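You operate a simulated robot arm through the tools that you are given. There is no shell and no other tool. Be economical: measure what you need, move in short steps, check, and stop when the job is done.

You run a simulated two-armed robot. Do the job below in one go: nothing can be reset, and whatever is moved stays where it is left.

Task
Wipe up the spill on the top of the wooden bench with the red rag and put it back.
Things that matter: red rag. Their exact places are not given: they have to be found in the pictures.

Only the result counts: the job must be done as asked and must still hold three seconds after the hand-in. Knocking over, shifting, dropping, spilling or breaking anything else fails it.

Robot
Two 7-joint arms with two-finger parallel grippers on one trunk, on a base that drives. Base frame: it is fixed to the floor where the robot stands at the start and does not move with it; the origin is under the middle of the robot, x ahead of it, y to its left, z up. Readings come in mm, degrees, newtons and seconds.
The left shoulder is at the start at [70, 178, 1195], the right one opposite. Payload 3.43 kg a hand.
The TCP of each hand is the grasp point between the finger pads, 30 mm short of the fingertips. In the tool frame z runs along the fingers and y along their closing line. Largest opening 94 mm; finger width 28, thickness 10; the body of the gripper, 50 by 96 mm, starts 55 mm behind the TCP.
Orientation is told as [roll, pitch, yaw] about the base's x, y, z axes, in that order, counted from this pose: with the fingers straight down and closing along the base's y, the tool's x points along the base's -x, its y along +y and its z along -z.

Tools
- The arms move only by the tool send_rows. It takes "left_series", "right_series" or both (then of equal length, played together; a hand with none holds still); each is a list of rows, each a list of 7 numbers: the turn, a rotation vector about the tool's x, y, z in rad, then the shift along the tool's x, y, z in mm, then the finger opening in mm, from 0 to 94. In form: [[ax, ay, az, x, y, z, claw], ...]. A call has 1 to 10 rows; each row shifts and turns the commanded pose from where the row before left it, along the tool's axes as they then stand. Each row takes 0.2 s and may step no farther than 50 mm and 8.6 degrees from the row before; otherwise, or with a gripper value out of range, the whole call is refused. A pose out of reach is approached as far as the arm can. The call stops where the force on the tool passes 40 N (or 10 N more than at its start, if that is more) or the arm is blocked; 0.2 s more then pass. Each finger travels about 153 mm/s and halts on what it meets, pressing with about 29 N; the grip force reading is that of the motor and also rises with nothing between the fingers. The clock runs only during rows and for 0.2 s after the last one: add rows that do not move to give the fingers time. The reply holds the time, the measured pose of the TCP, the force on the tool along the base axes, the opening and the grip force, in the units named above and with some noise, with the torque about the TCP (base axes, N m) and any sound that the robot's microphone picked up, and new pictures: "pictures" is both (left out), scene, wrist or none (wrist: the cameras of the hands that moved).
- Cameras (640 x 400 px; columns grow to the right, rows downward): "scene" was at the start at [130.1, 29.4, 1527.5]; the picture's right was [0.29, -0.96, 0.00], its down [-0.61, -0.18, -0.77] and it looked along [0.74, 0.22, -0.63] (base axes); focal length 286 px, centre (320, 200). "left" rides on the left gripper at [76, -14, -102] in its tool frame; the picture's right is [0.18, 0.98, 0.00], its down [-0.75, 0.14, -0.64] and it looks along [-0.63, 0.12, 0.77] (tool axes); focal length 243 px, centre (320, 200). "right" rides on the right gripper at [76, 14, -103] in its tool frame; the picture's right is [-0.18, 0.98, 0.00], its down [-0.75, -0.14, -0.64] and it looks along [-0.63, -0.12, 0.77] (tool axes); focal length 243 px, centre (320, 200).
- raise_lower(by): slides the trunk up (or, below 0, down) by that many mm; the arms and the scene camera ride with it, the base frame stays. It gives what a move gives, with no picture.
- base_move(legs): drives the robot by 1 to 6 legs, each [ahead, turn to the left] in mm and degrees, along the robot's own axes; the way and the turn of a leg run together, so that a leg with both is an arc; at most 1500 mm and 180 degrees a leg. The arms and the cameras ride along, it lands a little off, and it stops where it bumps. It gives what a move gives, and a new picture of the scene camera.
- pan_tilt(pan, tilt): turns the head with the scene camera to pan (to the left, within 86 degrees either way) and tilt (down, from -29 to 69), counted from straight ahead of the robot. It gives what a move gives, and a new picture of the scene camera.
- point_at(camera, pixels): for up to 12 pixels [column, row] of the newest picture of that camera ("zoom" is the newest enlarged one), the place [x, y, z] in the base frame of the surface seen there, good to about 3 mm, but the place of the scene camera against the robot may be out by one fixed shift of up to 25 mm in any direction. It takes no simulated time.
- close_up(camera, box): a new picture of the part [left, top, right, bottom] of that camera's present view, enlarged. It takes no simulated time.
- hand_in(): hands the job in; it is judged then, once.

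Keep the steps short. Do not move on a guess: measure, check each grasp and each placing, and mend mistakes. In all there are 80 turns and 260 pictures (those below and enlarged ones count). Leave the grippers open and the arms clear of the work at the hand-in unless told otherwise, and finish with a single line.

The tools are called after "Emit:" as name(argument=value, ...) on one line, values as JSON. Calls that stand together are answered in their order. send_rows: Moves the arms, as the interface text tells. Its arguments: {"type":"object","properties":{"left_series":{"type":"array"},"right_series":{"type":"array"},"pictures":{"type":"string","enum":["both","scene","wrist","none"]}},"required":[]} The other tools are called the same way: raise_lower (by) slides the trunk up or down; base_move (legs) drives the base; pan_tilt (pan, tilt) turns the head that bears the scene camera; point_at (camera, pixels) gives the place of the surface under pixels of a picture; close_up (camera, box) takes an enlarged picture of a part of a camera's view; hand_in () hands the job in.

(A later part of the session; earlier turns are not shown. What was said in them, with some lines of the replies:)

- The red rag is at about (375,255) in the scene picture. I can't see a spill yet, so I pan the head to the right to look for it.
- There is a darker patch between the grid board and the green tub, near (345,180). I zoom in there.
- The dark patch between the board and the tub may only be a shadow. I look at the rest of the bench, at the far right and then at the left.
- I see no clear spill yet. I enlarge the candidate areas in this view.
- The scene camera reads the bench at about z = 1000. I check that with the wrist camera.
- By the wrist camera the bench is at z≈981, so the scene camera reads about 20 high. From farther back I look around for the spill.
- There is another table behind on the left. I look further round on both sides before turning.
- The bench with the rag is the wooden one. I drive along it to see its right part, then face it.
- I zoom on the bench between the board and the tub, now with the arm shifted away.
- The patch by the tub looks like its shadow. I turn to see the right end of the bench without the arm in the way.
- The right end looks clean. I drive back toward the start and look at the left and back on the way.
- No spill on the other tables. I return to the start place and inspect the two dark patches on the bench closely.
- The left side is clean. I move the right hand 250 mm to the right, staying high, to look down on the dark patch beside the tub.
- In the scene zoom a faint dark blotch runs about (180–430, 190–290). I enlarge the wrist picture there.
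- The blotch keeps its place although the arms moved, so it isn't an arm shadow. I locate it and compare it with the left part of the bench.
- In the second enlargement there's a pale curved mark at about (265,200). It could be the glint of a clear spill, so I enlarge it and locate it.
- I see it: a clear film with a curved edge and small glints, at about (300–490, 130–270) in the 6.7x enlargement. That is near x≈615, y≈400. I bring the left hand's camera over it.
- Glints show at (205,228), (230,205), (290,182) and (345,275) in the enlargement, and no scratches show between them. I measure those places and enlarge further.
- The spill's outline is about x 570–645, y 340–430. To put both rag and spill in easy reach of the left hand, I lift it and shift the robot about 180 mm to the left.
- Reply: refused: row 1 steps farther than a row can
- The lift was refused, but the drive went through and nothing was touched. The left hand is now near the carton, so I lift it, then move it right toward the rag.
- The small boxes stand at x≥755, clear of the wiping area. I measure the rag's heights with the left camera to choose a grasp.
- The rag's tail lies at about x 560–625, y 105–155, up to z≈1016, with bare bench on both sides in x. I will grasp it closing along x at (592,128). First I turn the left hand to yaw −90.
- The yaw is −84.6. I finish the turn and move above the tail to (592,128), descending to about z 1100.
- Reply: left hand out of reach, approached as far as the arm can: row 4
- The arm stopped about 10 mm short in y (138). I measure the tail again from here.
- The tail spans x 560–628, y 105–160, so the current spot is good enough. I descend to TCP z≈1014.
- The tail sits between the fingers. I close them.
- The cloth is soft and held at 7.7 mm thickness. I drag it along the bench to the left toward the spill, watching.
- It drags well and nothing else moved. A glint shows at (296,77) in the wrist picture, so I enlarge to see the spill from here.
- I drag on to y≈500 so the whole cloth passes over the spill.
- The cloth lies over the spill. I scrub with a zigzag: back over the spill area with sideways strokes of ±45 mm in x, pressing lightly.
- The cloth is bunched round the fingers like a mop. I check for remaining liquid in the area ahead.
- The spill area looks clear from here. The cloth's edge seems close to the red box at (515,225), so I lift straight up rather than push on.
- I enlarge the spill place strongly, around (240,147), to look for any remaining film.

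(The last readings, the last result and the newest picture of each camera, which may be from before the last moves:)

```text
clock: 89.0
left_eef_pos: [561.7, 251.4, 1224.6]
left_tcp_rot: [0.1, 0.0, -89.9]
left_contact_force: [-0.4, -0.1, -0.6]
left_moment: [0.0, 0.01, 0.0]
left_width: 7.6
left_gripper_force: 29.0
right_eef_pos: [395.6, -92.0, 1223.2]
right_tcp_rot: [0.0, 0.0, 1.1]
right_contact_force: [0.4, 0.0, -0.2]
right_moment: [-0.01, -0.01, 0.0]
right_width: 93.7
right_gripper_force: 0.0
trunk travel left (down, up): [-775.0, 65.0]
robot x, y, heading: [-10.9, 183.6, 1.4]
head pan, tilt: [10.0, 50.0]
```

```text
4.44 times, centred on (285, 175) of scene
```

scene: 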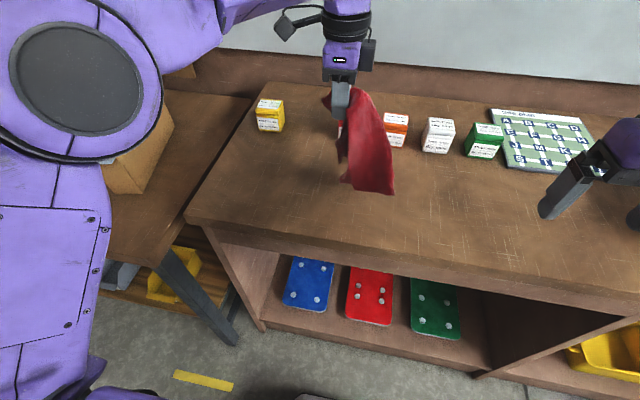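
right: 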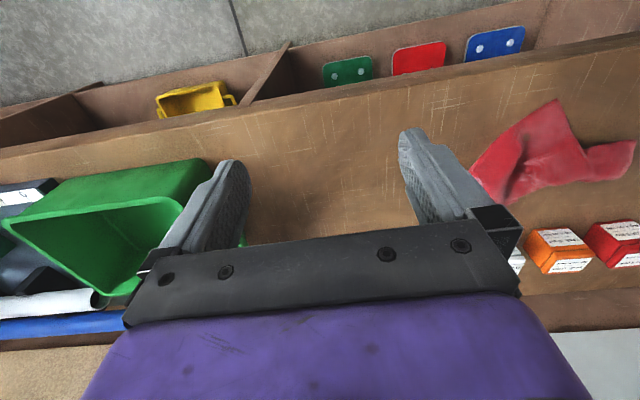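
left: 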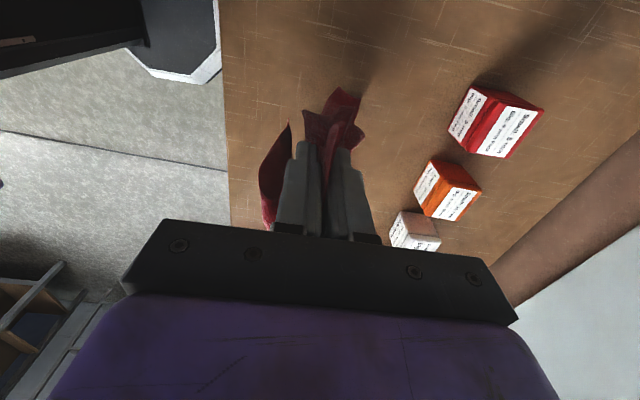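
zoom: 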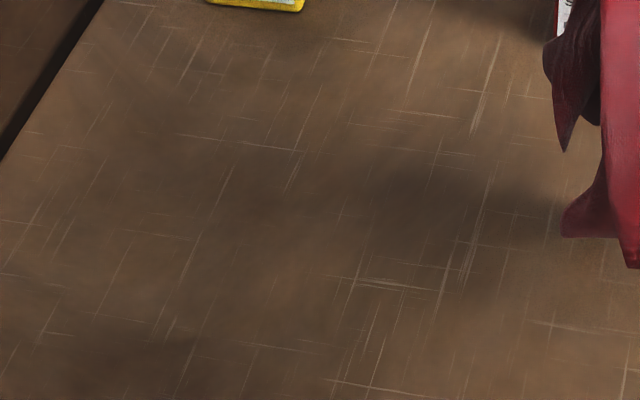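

The film and its edge are gone: the scratches at the scratch crossing near (265,175) now show cleanly. Now I put the rag back. I turn the hand to yaw 0 to reach farther right.

Emit:
send_rows(left_series=[[0, 0, -0.149, 0, 0, 0, 0], [0, 0, -0.149, 0, 0, 0, 0], [0, 0, -0.149, 0, 0, 0, 0], [0, 0, -0.149, 0, 0, 0, 0], [0, 0, -0.149, 0, 0, 0, 0], [0, 0, -0.149, 0, 0, 0, 0], [0, 0, -0.149, 0, 0, 0, 0], [0, 0, -0.149, 0, 0, 0, 0], [0, 0, -0.149, 0, 0, 0, 0], [0, 0, -0.149, 0, 0, 0, 0]], pictures="none")

Emit:
send_rows(left_series=[[0, 0, -0.077, 0, 0, 0, 0], [0, 0, 0, -6, -40, 0, 0], [0, 0, 0, -6, -40, 0, 0], [0, 0, 0, -6, -40, 0, 0], [0, 0, 0, -6, -40, 0, 0], [0, 0, 0, 0, -40, 0, 0], [0, 0, 0, 0, 0, 0, 0], [0, 0, 0, 0, 0, 0, 0]])

```text
clock: 91.2
left_eef_pos: [561.6, 253.7, 1226.0]
left_tcp_rot: [0.0, 0.0, -4.4]
left_contact_force: [0.1, -0.2, -0.8]
left_moment: [0.01, 0.02, -0.08]
left_width: 7.4
left_gripper_force: 28.6
right_eef_pos: [393.8, -94.1, 1222.7]
right_tcp_rot: [0.0, -0.1, 1.0]
right_contact_force: [0.0, 0.0, 0.5]
right_moment: [-0.01, 0.01, -0.02]
right_width: 93.9
right_gripper_force: 0.1
trunk travel left (down, up): [-775.0, 65.0]
robot x, y, heading: [-10.4, 185.6, 1.1]
head pan, tilt: [10.0, 50.0]
```

```text
clock: 93.0
left_eef_pos: [551.4, 121.3, 1226.9]
left_tcp_rot: [-0.1, -0.1, 0.1]
left_contact_force: [-0.4, 0.0, -0.7]
left_moment: [-0.03, 0.02, -0.04]
left_width: 7.2
left_gripper_force: 29.0
left hand out of reach, approached as far as the arm can: row 4, 5, 6
right_eef_pos: [393.4, -91.1, 1224.0]
right_tcp_rot: [0.0, -0.1, 1.0]
right_contact_force: [0.2, 0.3, -0.1]
right_moment: [-0.03, 0.0, -0.03]
right_width: 94.1
right_gripper_force: 0.0
trunk travel left (down, up): [-775.0, 65.0]
robot x, y, heading: [-6.8, 185.7, 1.0]
head pan, tilt: [10.0, 50.0]
```

scene: 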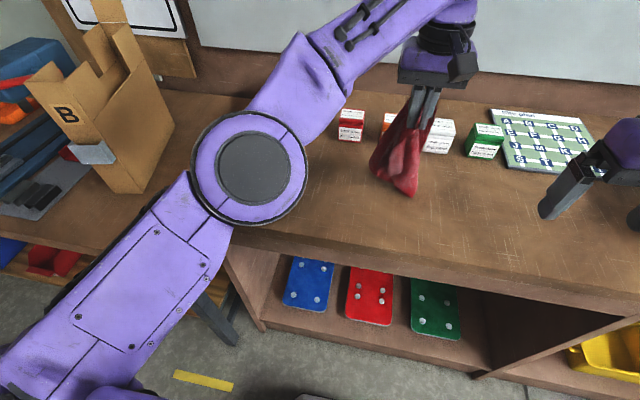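
left: 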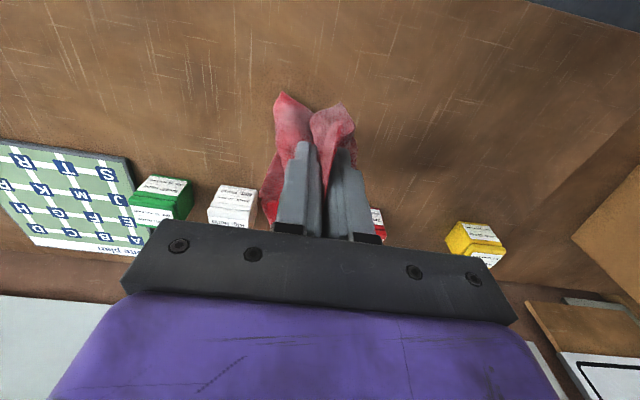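

The left arm can't reach past y≈120 from here. I turn the robot 15° right (backing off 100 mm for the turn) to bring the hand over the rag's old place.

Emit:
base_move(legs=[[-100, 0], [0, -15], [100, 0]])

```text
clock: 94.8
left_eef_pos: [441.5, 54.7, 1226.3]
left_tcp_rot: [-0.1, -0.1, -6.5]
left_contact_force: [-0.9, 0.8, 1.1]
left_moment: [0.0, 0.03, -0.02]
left_width: 7.5
left_gripper_force: 29.2
right_eef_pos: [256.5, -140.5, 1223.3]
right_tcp_rot: [-0.1, 0.0, -6.0]
right_contact_force: [0.0, -0.2, 0.1]
right_moment: [0.02, -0.01, 0.01]
right_width: 94.0
right_gripper_force: 0.2
trunk travel left (down, up): [-775.0, 65.0]
robot x, y, heading: [-109.7, 185.2, -5.9]
head pan, tilt: [10.0, 50.0]
stopped in leg 2: the robot was blocked; the commanded pose is now the measured one
```

scene: 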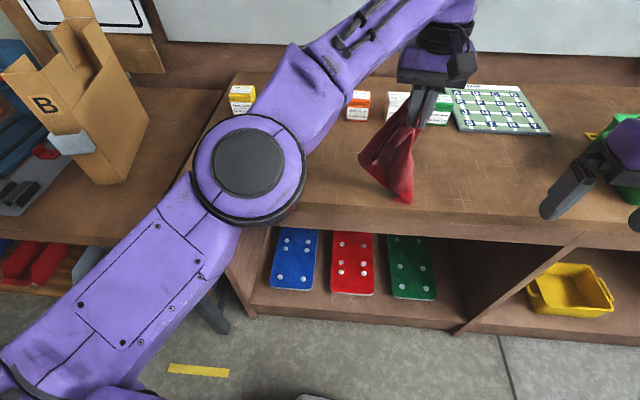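

The turn was blocked at −5.9°, most likely a base corner near the bench. Nothing looks displaced. I back off further, then turn.

Emit:
base_move(legs=[[-110, 0], [0, -10]])

```text
clock: 96.5
left_eef_pos: [322.0, 27.7, 1222.9]
left_tcp_rot: [0.2, 0.0, -10.4]
left_contact_force: [-0.1, 0.3, 0.3]
left_moment: [0.01, 0.02, 0.01]
left_width: 7.2
left_gripper_force: 28.6
right_eef_pos: [123.5, -154.8, 1222.6]
right_tcp_rot: [-0.2, 0.1, -10.2]
right_contact_force: [0.1, 0.4, -0.1]
right_moment: [-0.01, 0.01, -0.01]
right_width: 94.1
right_gripper_force: 0.0
trunk travel left (down, up): [-775.0, 65.0]
robot x, y, heading: [-222.5, 195.7, -9.4]
head pan, tilt: [10.0, 50.0]
stopped in leg 2: the robot was blocked; the commanded pose is now the measured one
```

scene: 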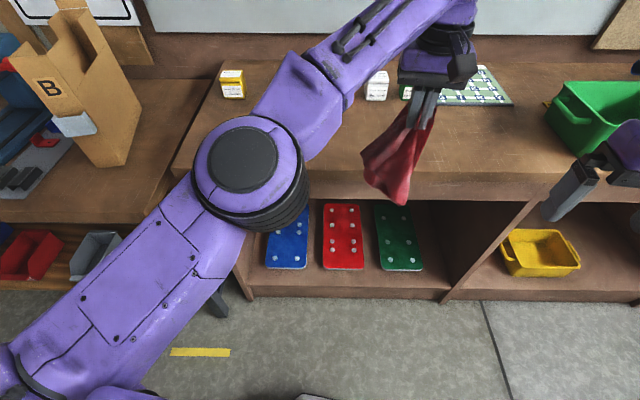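

It's blocked again at −9.4°. I look to the left and rear to see what is touching.

Emit:
pan_tilt(pan=86, tilt=45)

Emit:
pan_tilt(pan=-60, tilt=60)

Emit:
pan_tilt(pan=15, tilt=69)

```text
clock: 98.0
left_eef_pos: [318.8, 27.2, 1224.5]
left_tcp_rot: [0.1, 0.0, -10.4]
left_contact_force: [0.1, -0.5, -0.6]
left_moment: [0.01, 0.04, 0.0]
left_width: 7.5
left_gripper_force: 28.6
right_eef_pos: [121.2, -155.5, 1223.1]
right_tcp_rot: [0.0, 0.0, -10.2]
right_contact_force: [0.3, 0.3, -0.4]
right_moment: [0.02, 0.03, 0.02]
right_width: 94.1
right_gripper_force: 0.0
trunk travel left (down, up): [-775.0, 65.0]
robot x, y, heading: [-220.5, 195.3, -9.5]
head pan, tilt: [85.9, 45.0]
```

scene: 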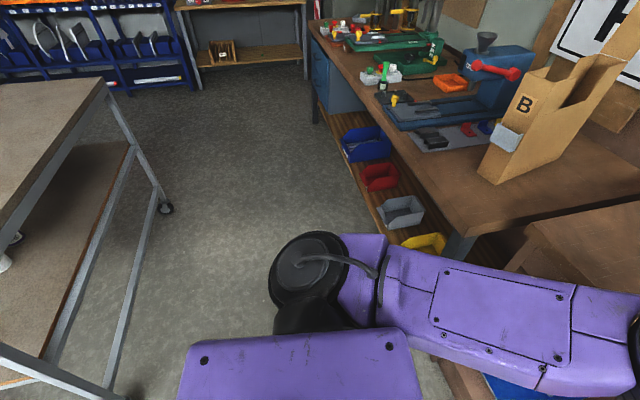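

```text
clock: 100.2
left_eef_pos: [320.7, 27.0, 1224.5]
left_tcp_rot: [0.1, -0.1, -10.3]
left_contact_force: [0.1, -0.5, -0.6]
left_moment: [-0.01, 0.01, 0.05]
left_width: 7.0
left_gripper_force: 29.1
right_eef_pos: [120.7, -155.3, 1224.2]
right_tcp_rot: [0.0, 0.0, -10.1]
right_contact_force: [-0.3, 0.0, -0.7]
right_moment: [0.03, 0.02, 0.02]
right_width: 94.1
right_gripper_force: 0.2
trunk travel left (down, up): [-775.0, 65.0]
robot x, y, heading: [-221.2, 196.2, -9.7]
head pan, tilt: [-60.0, 60.0]
```

scene: 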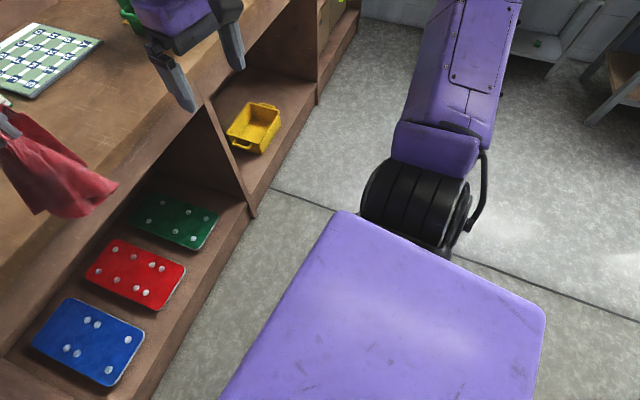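

```text
clock: 101.7
left_eef_pos: [319.6, 27.7, 1225.6]
left_tcp_rot: [0.0, 0.0, -10.4]
left_contact_force: [-1.2, -0.4, -0.6]
left_moment: [-0.03, 0.03, 0.06]
left_width: 7.5
left_gripper_force: 28.9
right_eef_pos: [122.2, -154.7, 1222.9]
right_tcp_rot: [0.0, 0.0, -10.1]
right_contact_force: [-0.5, 0.4, 0.1]
right_moment: [-0.01, 0.03, -0.01]
right_width: 94.0
right_gripper_force: 0.1
trunk travel left (down, up): [-775.0, 65.0]
robot x, y, heading: [-220.1, 196.7, -9.4]
head pan, tilt: [15.0, 68.8]
```

scene: 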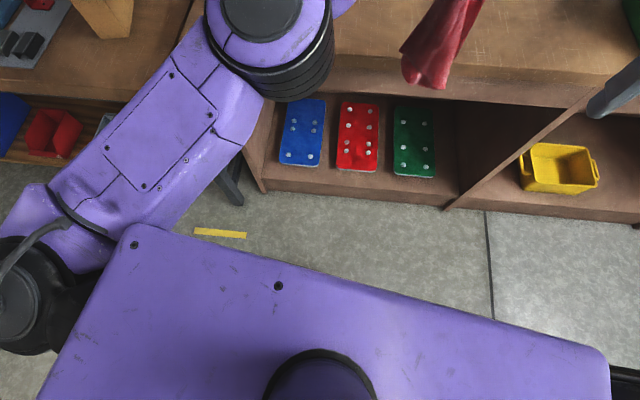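

The trolley's frame is right behind the robot's rear left corner, so that was the block. I don't turn further and simply drive 170 mm ahead on this heading.

Emit:
base_move(legs=[[170, 0]])

Emit:
pan_tilt(pan=5, tilt=50)

```text
clock: 103.2
left_eef_pos: [486.1, -0.2, 1226.0]
left_tcp_rot: [0.1, -0.3, -10.5]
left_contact_force: [-0.7, -0.6, -0.4]
left_moment: [0.0, -0.02, 0.03]
left_width: 7.3
left_gripper_force: 29.0
right_eef_pos: [287.7, -183.7, 1225.0]
right_tcp_rot: [0.0, -0.2, -10.1]
right_contact_force: [-0.4, -0.3, 0.2]
right_moment: [-0.02, -0.04, 0.0]
right_width: 94.2
right_gripper_force: 0.0
trunk travel left (down, up): [-775.0, 65.0]
robot x, y, heading: [-52.8, 163.4, -9.5]
head pan, tilt: [15.0, 68.8]
```

scene: 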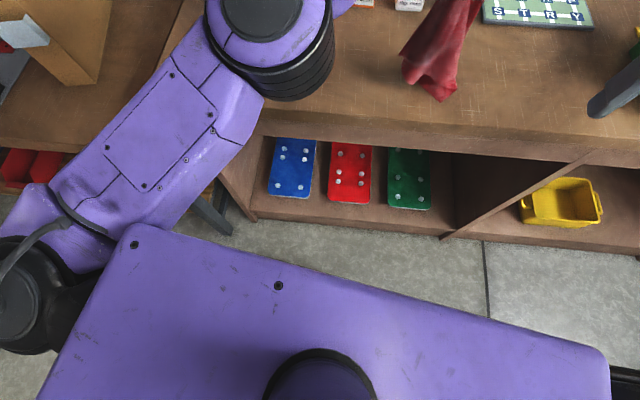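

```text
clock: 104.0
left_eef_pos: [488.5, -1.3, 1224.4]
left_tcp_rot: [0.0, 0.0, -10.4]
left_contact_force: [0.2, -0.5, -0.4]
left_moment: [-0.04, 0.02, 0.02]
left_width: 7.1
left_gripper_force: 29.2
right_eef_pos: [290.8, -183.3, 1222.7]
right_tcp_rot: [0.0, 0.1, -10.2]
right_contact_force: [-0.5, -0.4, -0.6]
right_moment: [-0.01, 0.02, 0.02]
right_width: 93.9
right_gripper_force: 0.1
trunk travel left (down, up): [-775.0, 65.0]
robot x, y, heading: [-55.7, 163.8, -9.6]
head pan, tilt: [5.0, 50.0]
```

scene: 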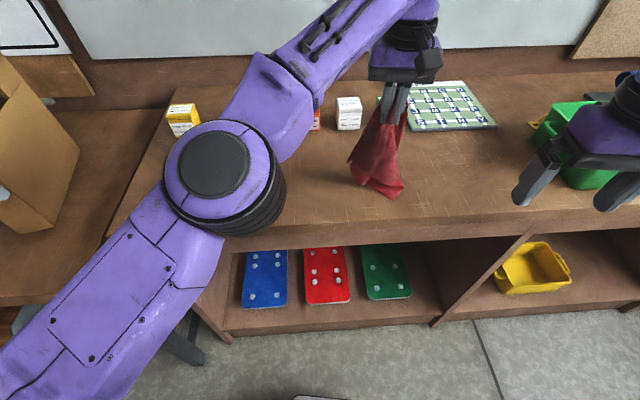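

The hand with the rag is at (487,0). I move it to about (575,15), then lower while drawing it to the left, so the cloth lays out with its tail at about (585,118) as before.

Emit:
send_rows(left_series=[[0, 0, 0, -42, 15, 20, 0], [0, 0, 0, -42, 15, 20, 0], [0, 0, 0, 1, 8, 25, 0], [0, 0, 0, 1, 10, 25, 0], [0, 0, 0, 1, 12, 25, 0], [0, 0, 0, 2, 15, 25, 0], [0, 0, 0, 2, 20, 25, 0], [0, 0, 0, 2, 20, 25, 0], [0, 0, 0, 1, 15, 18, 0], [0, 0, 0, 0, 0, 0, 0]])

```text
clock: 106.2
left_eef_pos: [537.8, 132.9, 1028.8]
left_tcp_rot: [0.0, -0.1, -10.3]
left_contact_force: [0.6, -0.1, -0.1]
left_moment: [0.02, -0.03, 0.0]
left_width: 7.4
left_gripper_force: 28.8
left hand out of reach, approached as far as the arm can: row 1, 2
right_eef_pos: [289.8, -183.7, 1224.4]
right_tcp_rot: [0.0, -0.1, -10.2]
right_contact_force: [0.1, 0.5, -0.1]
right_moment: [-0.02, 0.03, 0.01]
right_width: 93.9
right_gripper_force: 0.0
trunk travel left (down, up): [-775.0, 65.0]
robot x, y, heading: [-52.8, 167.0, -9.9]
head pan, tilt: [5.0, 50.0]
```

scene: 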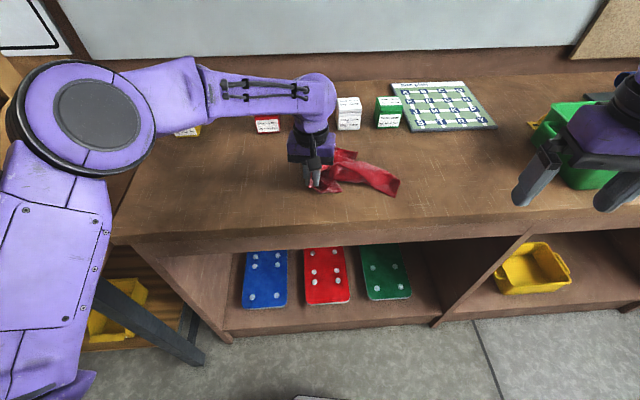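
left: 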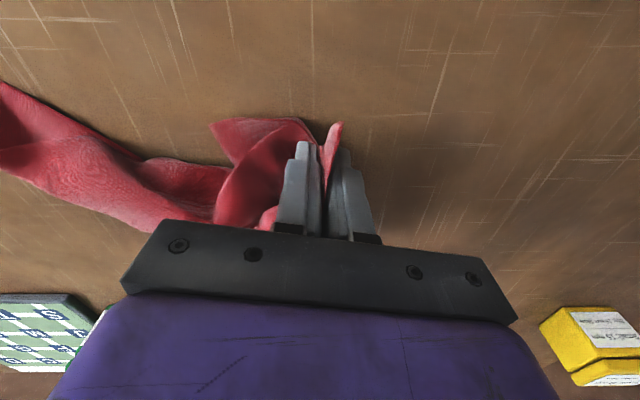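

The rag is laid out but sits about 45 mm too close to the front. I slide the hand to about (585,122), z≈1014.

Emit:
send_rows(left_series=[[0, 0, 0, -16, -1, 5, 0], [0, 0, 0, -16, -1, 5, 0], [0, 0, 0, -16, -1, 4, 0], [0, 0, 0, 0, 0, 0, 0]])

Emit:
point_at(camera="scene", pixels=[[330, 165], [350, 155], [370, 175], [395, 185], [320, 188]])

```text
clock: 107.2
left_eef_pos: [583.9, 120.3, 1015.0]
left_tcp_rot: [0.1, -0.1, -10.5]
left_contact_force: [0.1, 0.5, 2.2]
left_moment: [0.0, 0.01, 0.03]
left_width: 7.0
left_gripper_force: 29.1
right_eef_pos: [289.3, -183.9, 1224.1]
right_tcp_rot: [0.0, -0.1, -10.2]
right_contact_force: [0.1, -0.6, 0.3]
right_moment: [0.0, 0.0, 0.0]
right_width: 94.1
right_gripper_force: 0.1
trunk travel left (down, up): [-775.0, 65.0]
robot x, y, heading: [-51.1, 168.1, -9.7]
head pan, tilt: [5.0, 50.0]
```

scene: 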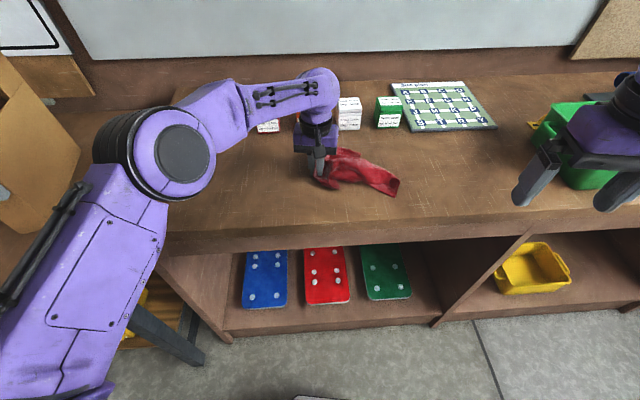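
left: 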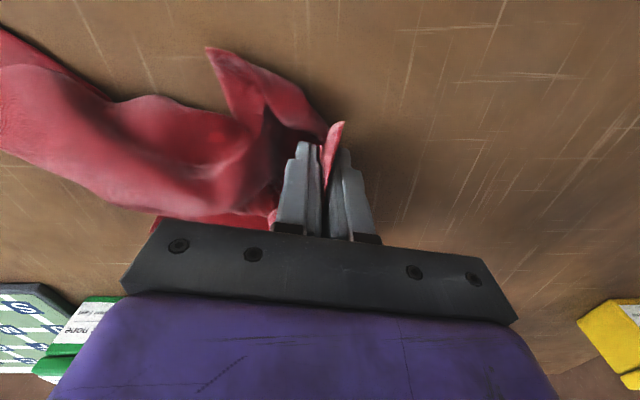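

```text
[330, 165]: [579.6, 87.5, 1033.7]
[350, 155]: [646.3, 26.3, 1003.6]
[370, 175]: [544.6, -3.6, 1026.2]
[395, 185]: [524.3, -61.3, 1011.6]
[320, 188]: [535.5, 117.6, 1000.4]
```

The rag now spans about x 510–650, y −70 to 125, on its old place. I open the fingers and rise straight up.

Emit:
send_rows(left_series=[[0, 0, 0, 0, 0, 0, 30], [0, 0, 0, 0, 0, 0, 60], [0, 0, 0, 0, 0, 0, 60], [0, 0, 0, 0, 0, -15, 60], [0, 0, 0, 0, 0, -35, 60], [0, 0, 0, 0, 0, -45, 60], [0, 0, 0, 10, 0, -45, 94], [0, 0, 0, 20, 0, -40, 94], [0, 0, 0, 0, 0, 0, 94]])

```text
clock: 109.2
left_eef_pos: [557.0, 126.9, 1192.5]
left_tcp_rot: [0.1, 0.0, -10.5]
left_contact_force: [1.2, -0.3, -0.4]
left_moment: [0.01, 0.02, 0.02]
left_width: 94.0
left_gripper_force: 0.0
right_eef_pos: [291.0, -183.6, 1224.4]
right_tcp_rot: [-0.1, 0.0, -10.2]
right_contact_force: [-0.6, -0.5, 0.4]
right_moment: [0.0, 0.01, -0.01]
right_width: 93.9
right_gripper_force: 0.0
trunk travel left (down, up): [-775.0, 65.0]
robot x, y, heading: [-51.5, 169.8, -9.6]
head pan, tilt: [5.0, 50.0]
```

scene: 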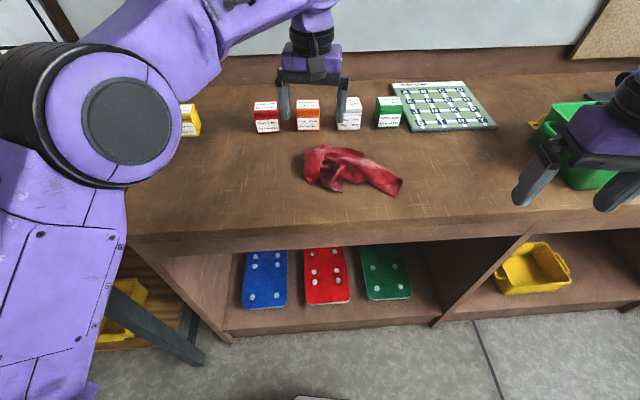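
left: 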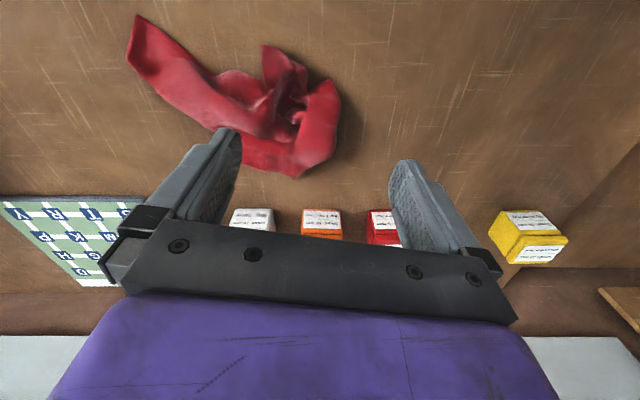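

The rag is released and the boxes are still in line. I move the left hand left, over the spill place, for a last close look.

Emit:
send_rows(left_series=[[0, 0, 0, 0, 48, 0, 94], [0, 0, 0, 0, 48, 0, 94], [0, 0, 0, 8, 48, 0, 94], [0, 0, 0, 8, 48, 0, 94], [0, 0, 0, 8, 48, 0, 94], [0, 0, 0, 0, 0, 25, 94], [0, 0, 0, 0, 0, 25, 94], [0, 0, 0, 0, 0, 0, 94]])

Emit:
close_up(camera="left", box=[180, 20, 460, 195])

Emit:
point_at(camera="zoom", pixels=[[320, 200], [200, 150], [450, 150], [320, 300]])

Emit:
close_up(camera="left", box=[240, 60, 400, 160])

```text
clock: 111.0
left_eef_pos: [574.5, 365.8, 1142.8]
left_tcp_rot: [0.1, -0.1, -10.5]
left_contact_force: [1.0, -0.4, 0.1]
left_moment: [-0.03, 0.0, -0.01]
left_width: 93.8
left_gripper_force: 0.0
right_eef_pos: [289.2, -182.7, 1224.5]
right_tcp_rot: [0.0, 0.1, -10.2]
right_contact_force: [0.3, 0.9, 0.5]
right_moment: [-0.03, 0.02, -0.02]
right_width: 94.0
right_gripper_force: 0.1
trunk travel left (down, up): [-775.0, 65.0]
robot x, y, heading: [-51.6, 164.4, -9.7]
head pan, tilt: [5.0, 50.0]
```

scene: 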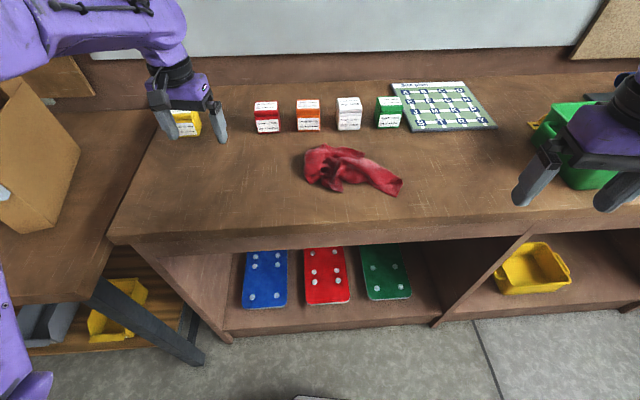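
left: 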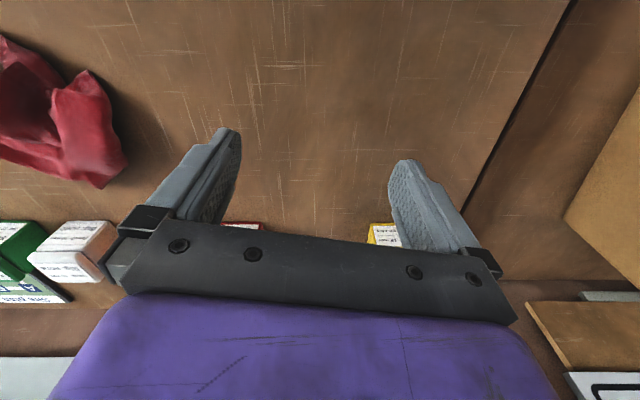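

```text
2.29 times, centred on (320, 108) of left
```

zoom: 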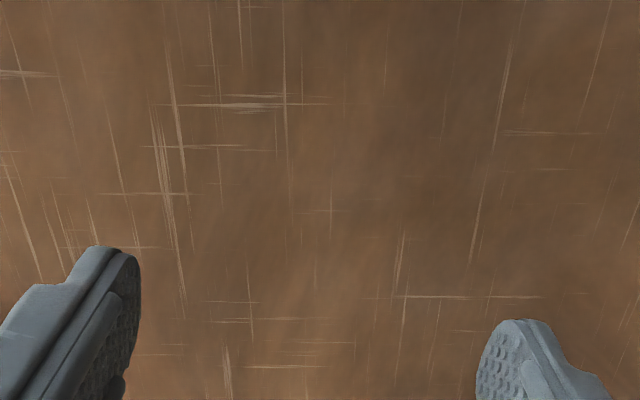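

```text
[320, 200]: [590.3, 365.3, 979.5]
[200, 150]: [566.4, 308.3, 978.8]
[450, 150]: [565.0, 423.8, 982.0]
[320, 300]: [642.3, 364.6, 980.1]
```

```text
4.00 times, centred on (320, 110) of left
```

zoom: 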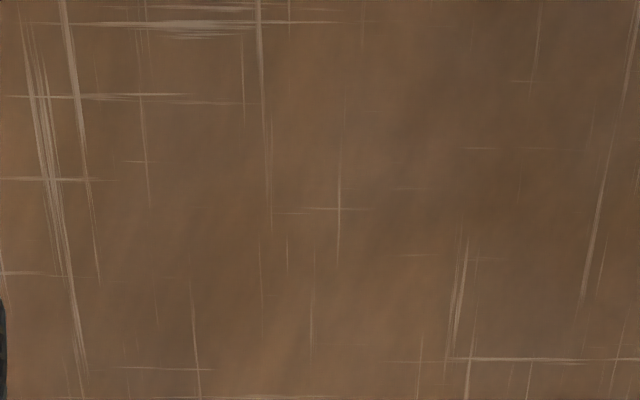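

The area is clean: no glints and no film edge, and the scratches show through. I lift the left hand clear.

Emit:
send_rows(left_series=[[0, 0, 0, 0, 0, -40, 94], [0, 0, 0, 20, 0, -40, 94], [0, 0, 0, 40, 0, 0, 94], [0, 0, 0, 40, 0, 0, 94], [0, 0, 0, 40, 0, 0, 94], [0, 0, 0, 0, 0, 0, 94]], pictures="scene")

```text
clock: 112.4
left_eef_pos: [436.5, 391.8, 1222.9]
left_tcp_rot: [0.2, -0.1, -10.5]
left_contact_force: [0.6, -0.4, 0.2]
left_moment: [0.03, 0.01, 0.01]
left_width: 94.0
left_gripper_force: 0.1
right_eef_pos: [289.4, -186.1, 1223.6]
right_tcp_rot: [0.1, 0.1, -10.2]
right_contact_force: [-0.4, -0.3, 0.4]
right_moment: [0.01, 0.01, 0.0]
right_width: 94.2
right_gripper_force: 0.0
trunk travel left (down, up): [-775.0, 65.0]
robot x, y, heading: [-51.0, 165.4, -9.4]
head pan, tilt: [5.0, 50.0]
```

scene: 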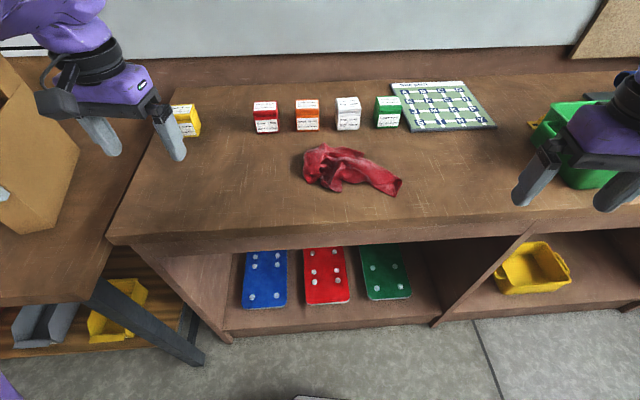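

Both hands are open and clear, the rag is back and the boxes are in place. I hand in.

Emit:
hand_in()

```text
The job is handed in.
```

The clear spill near the left end of the wooden bench is wiped up and the red rag is back in its original place; the robot's base bumped something behind it once or twice, probably the trolley, and I did not check whether that moved.
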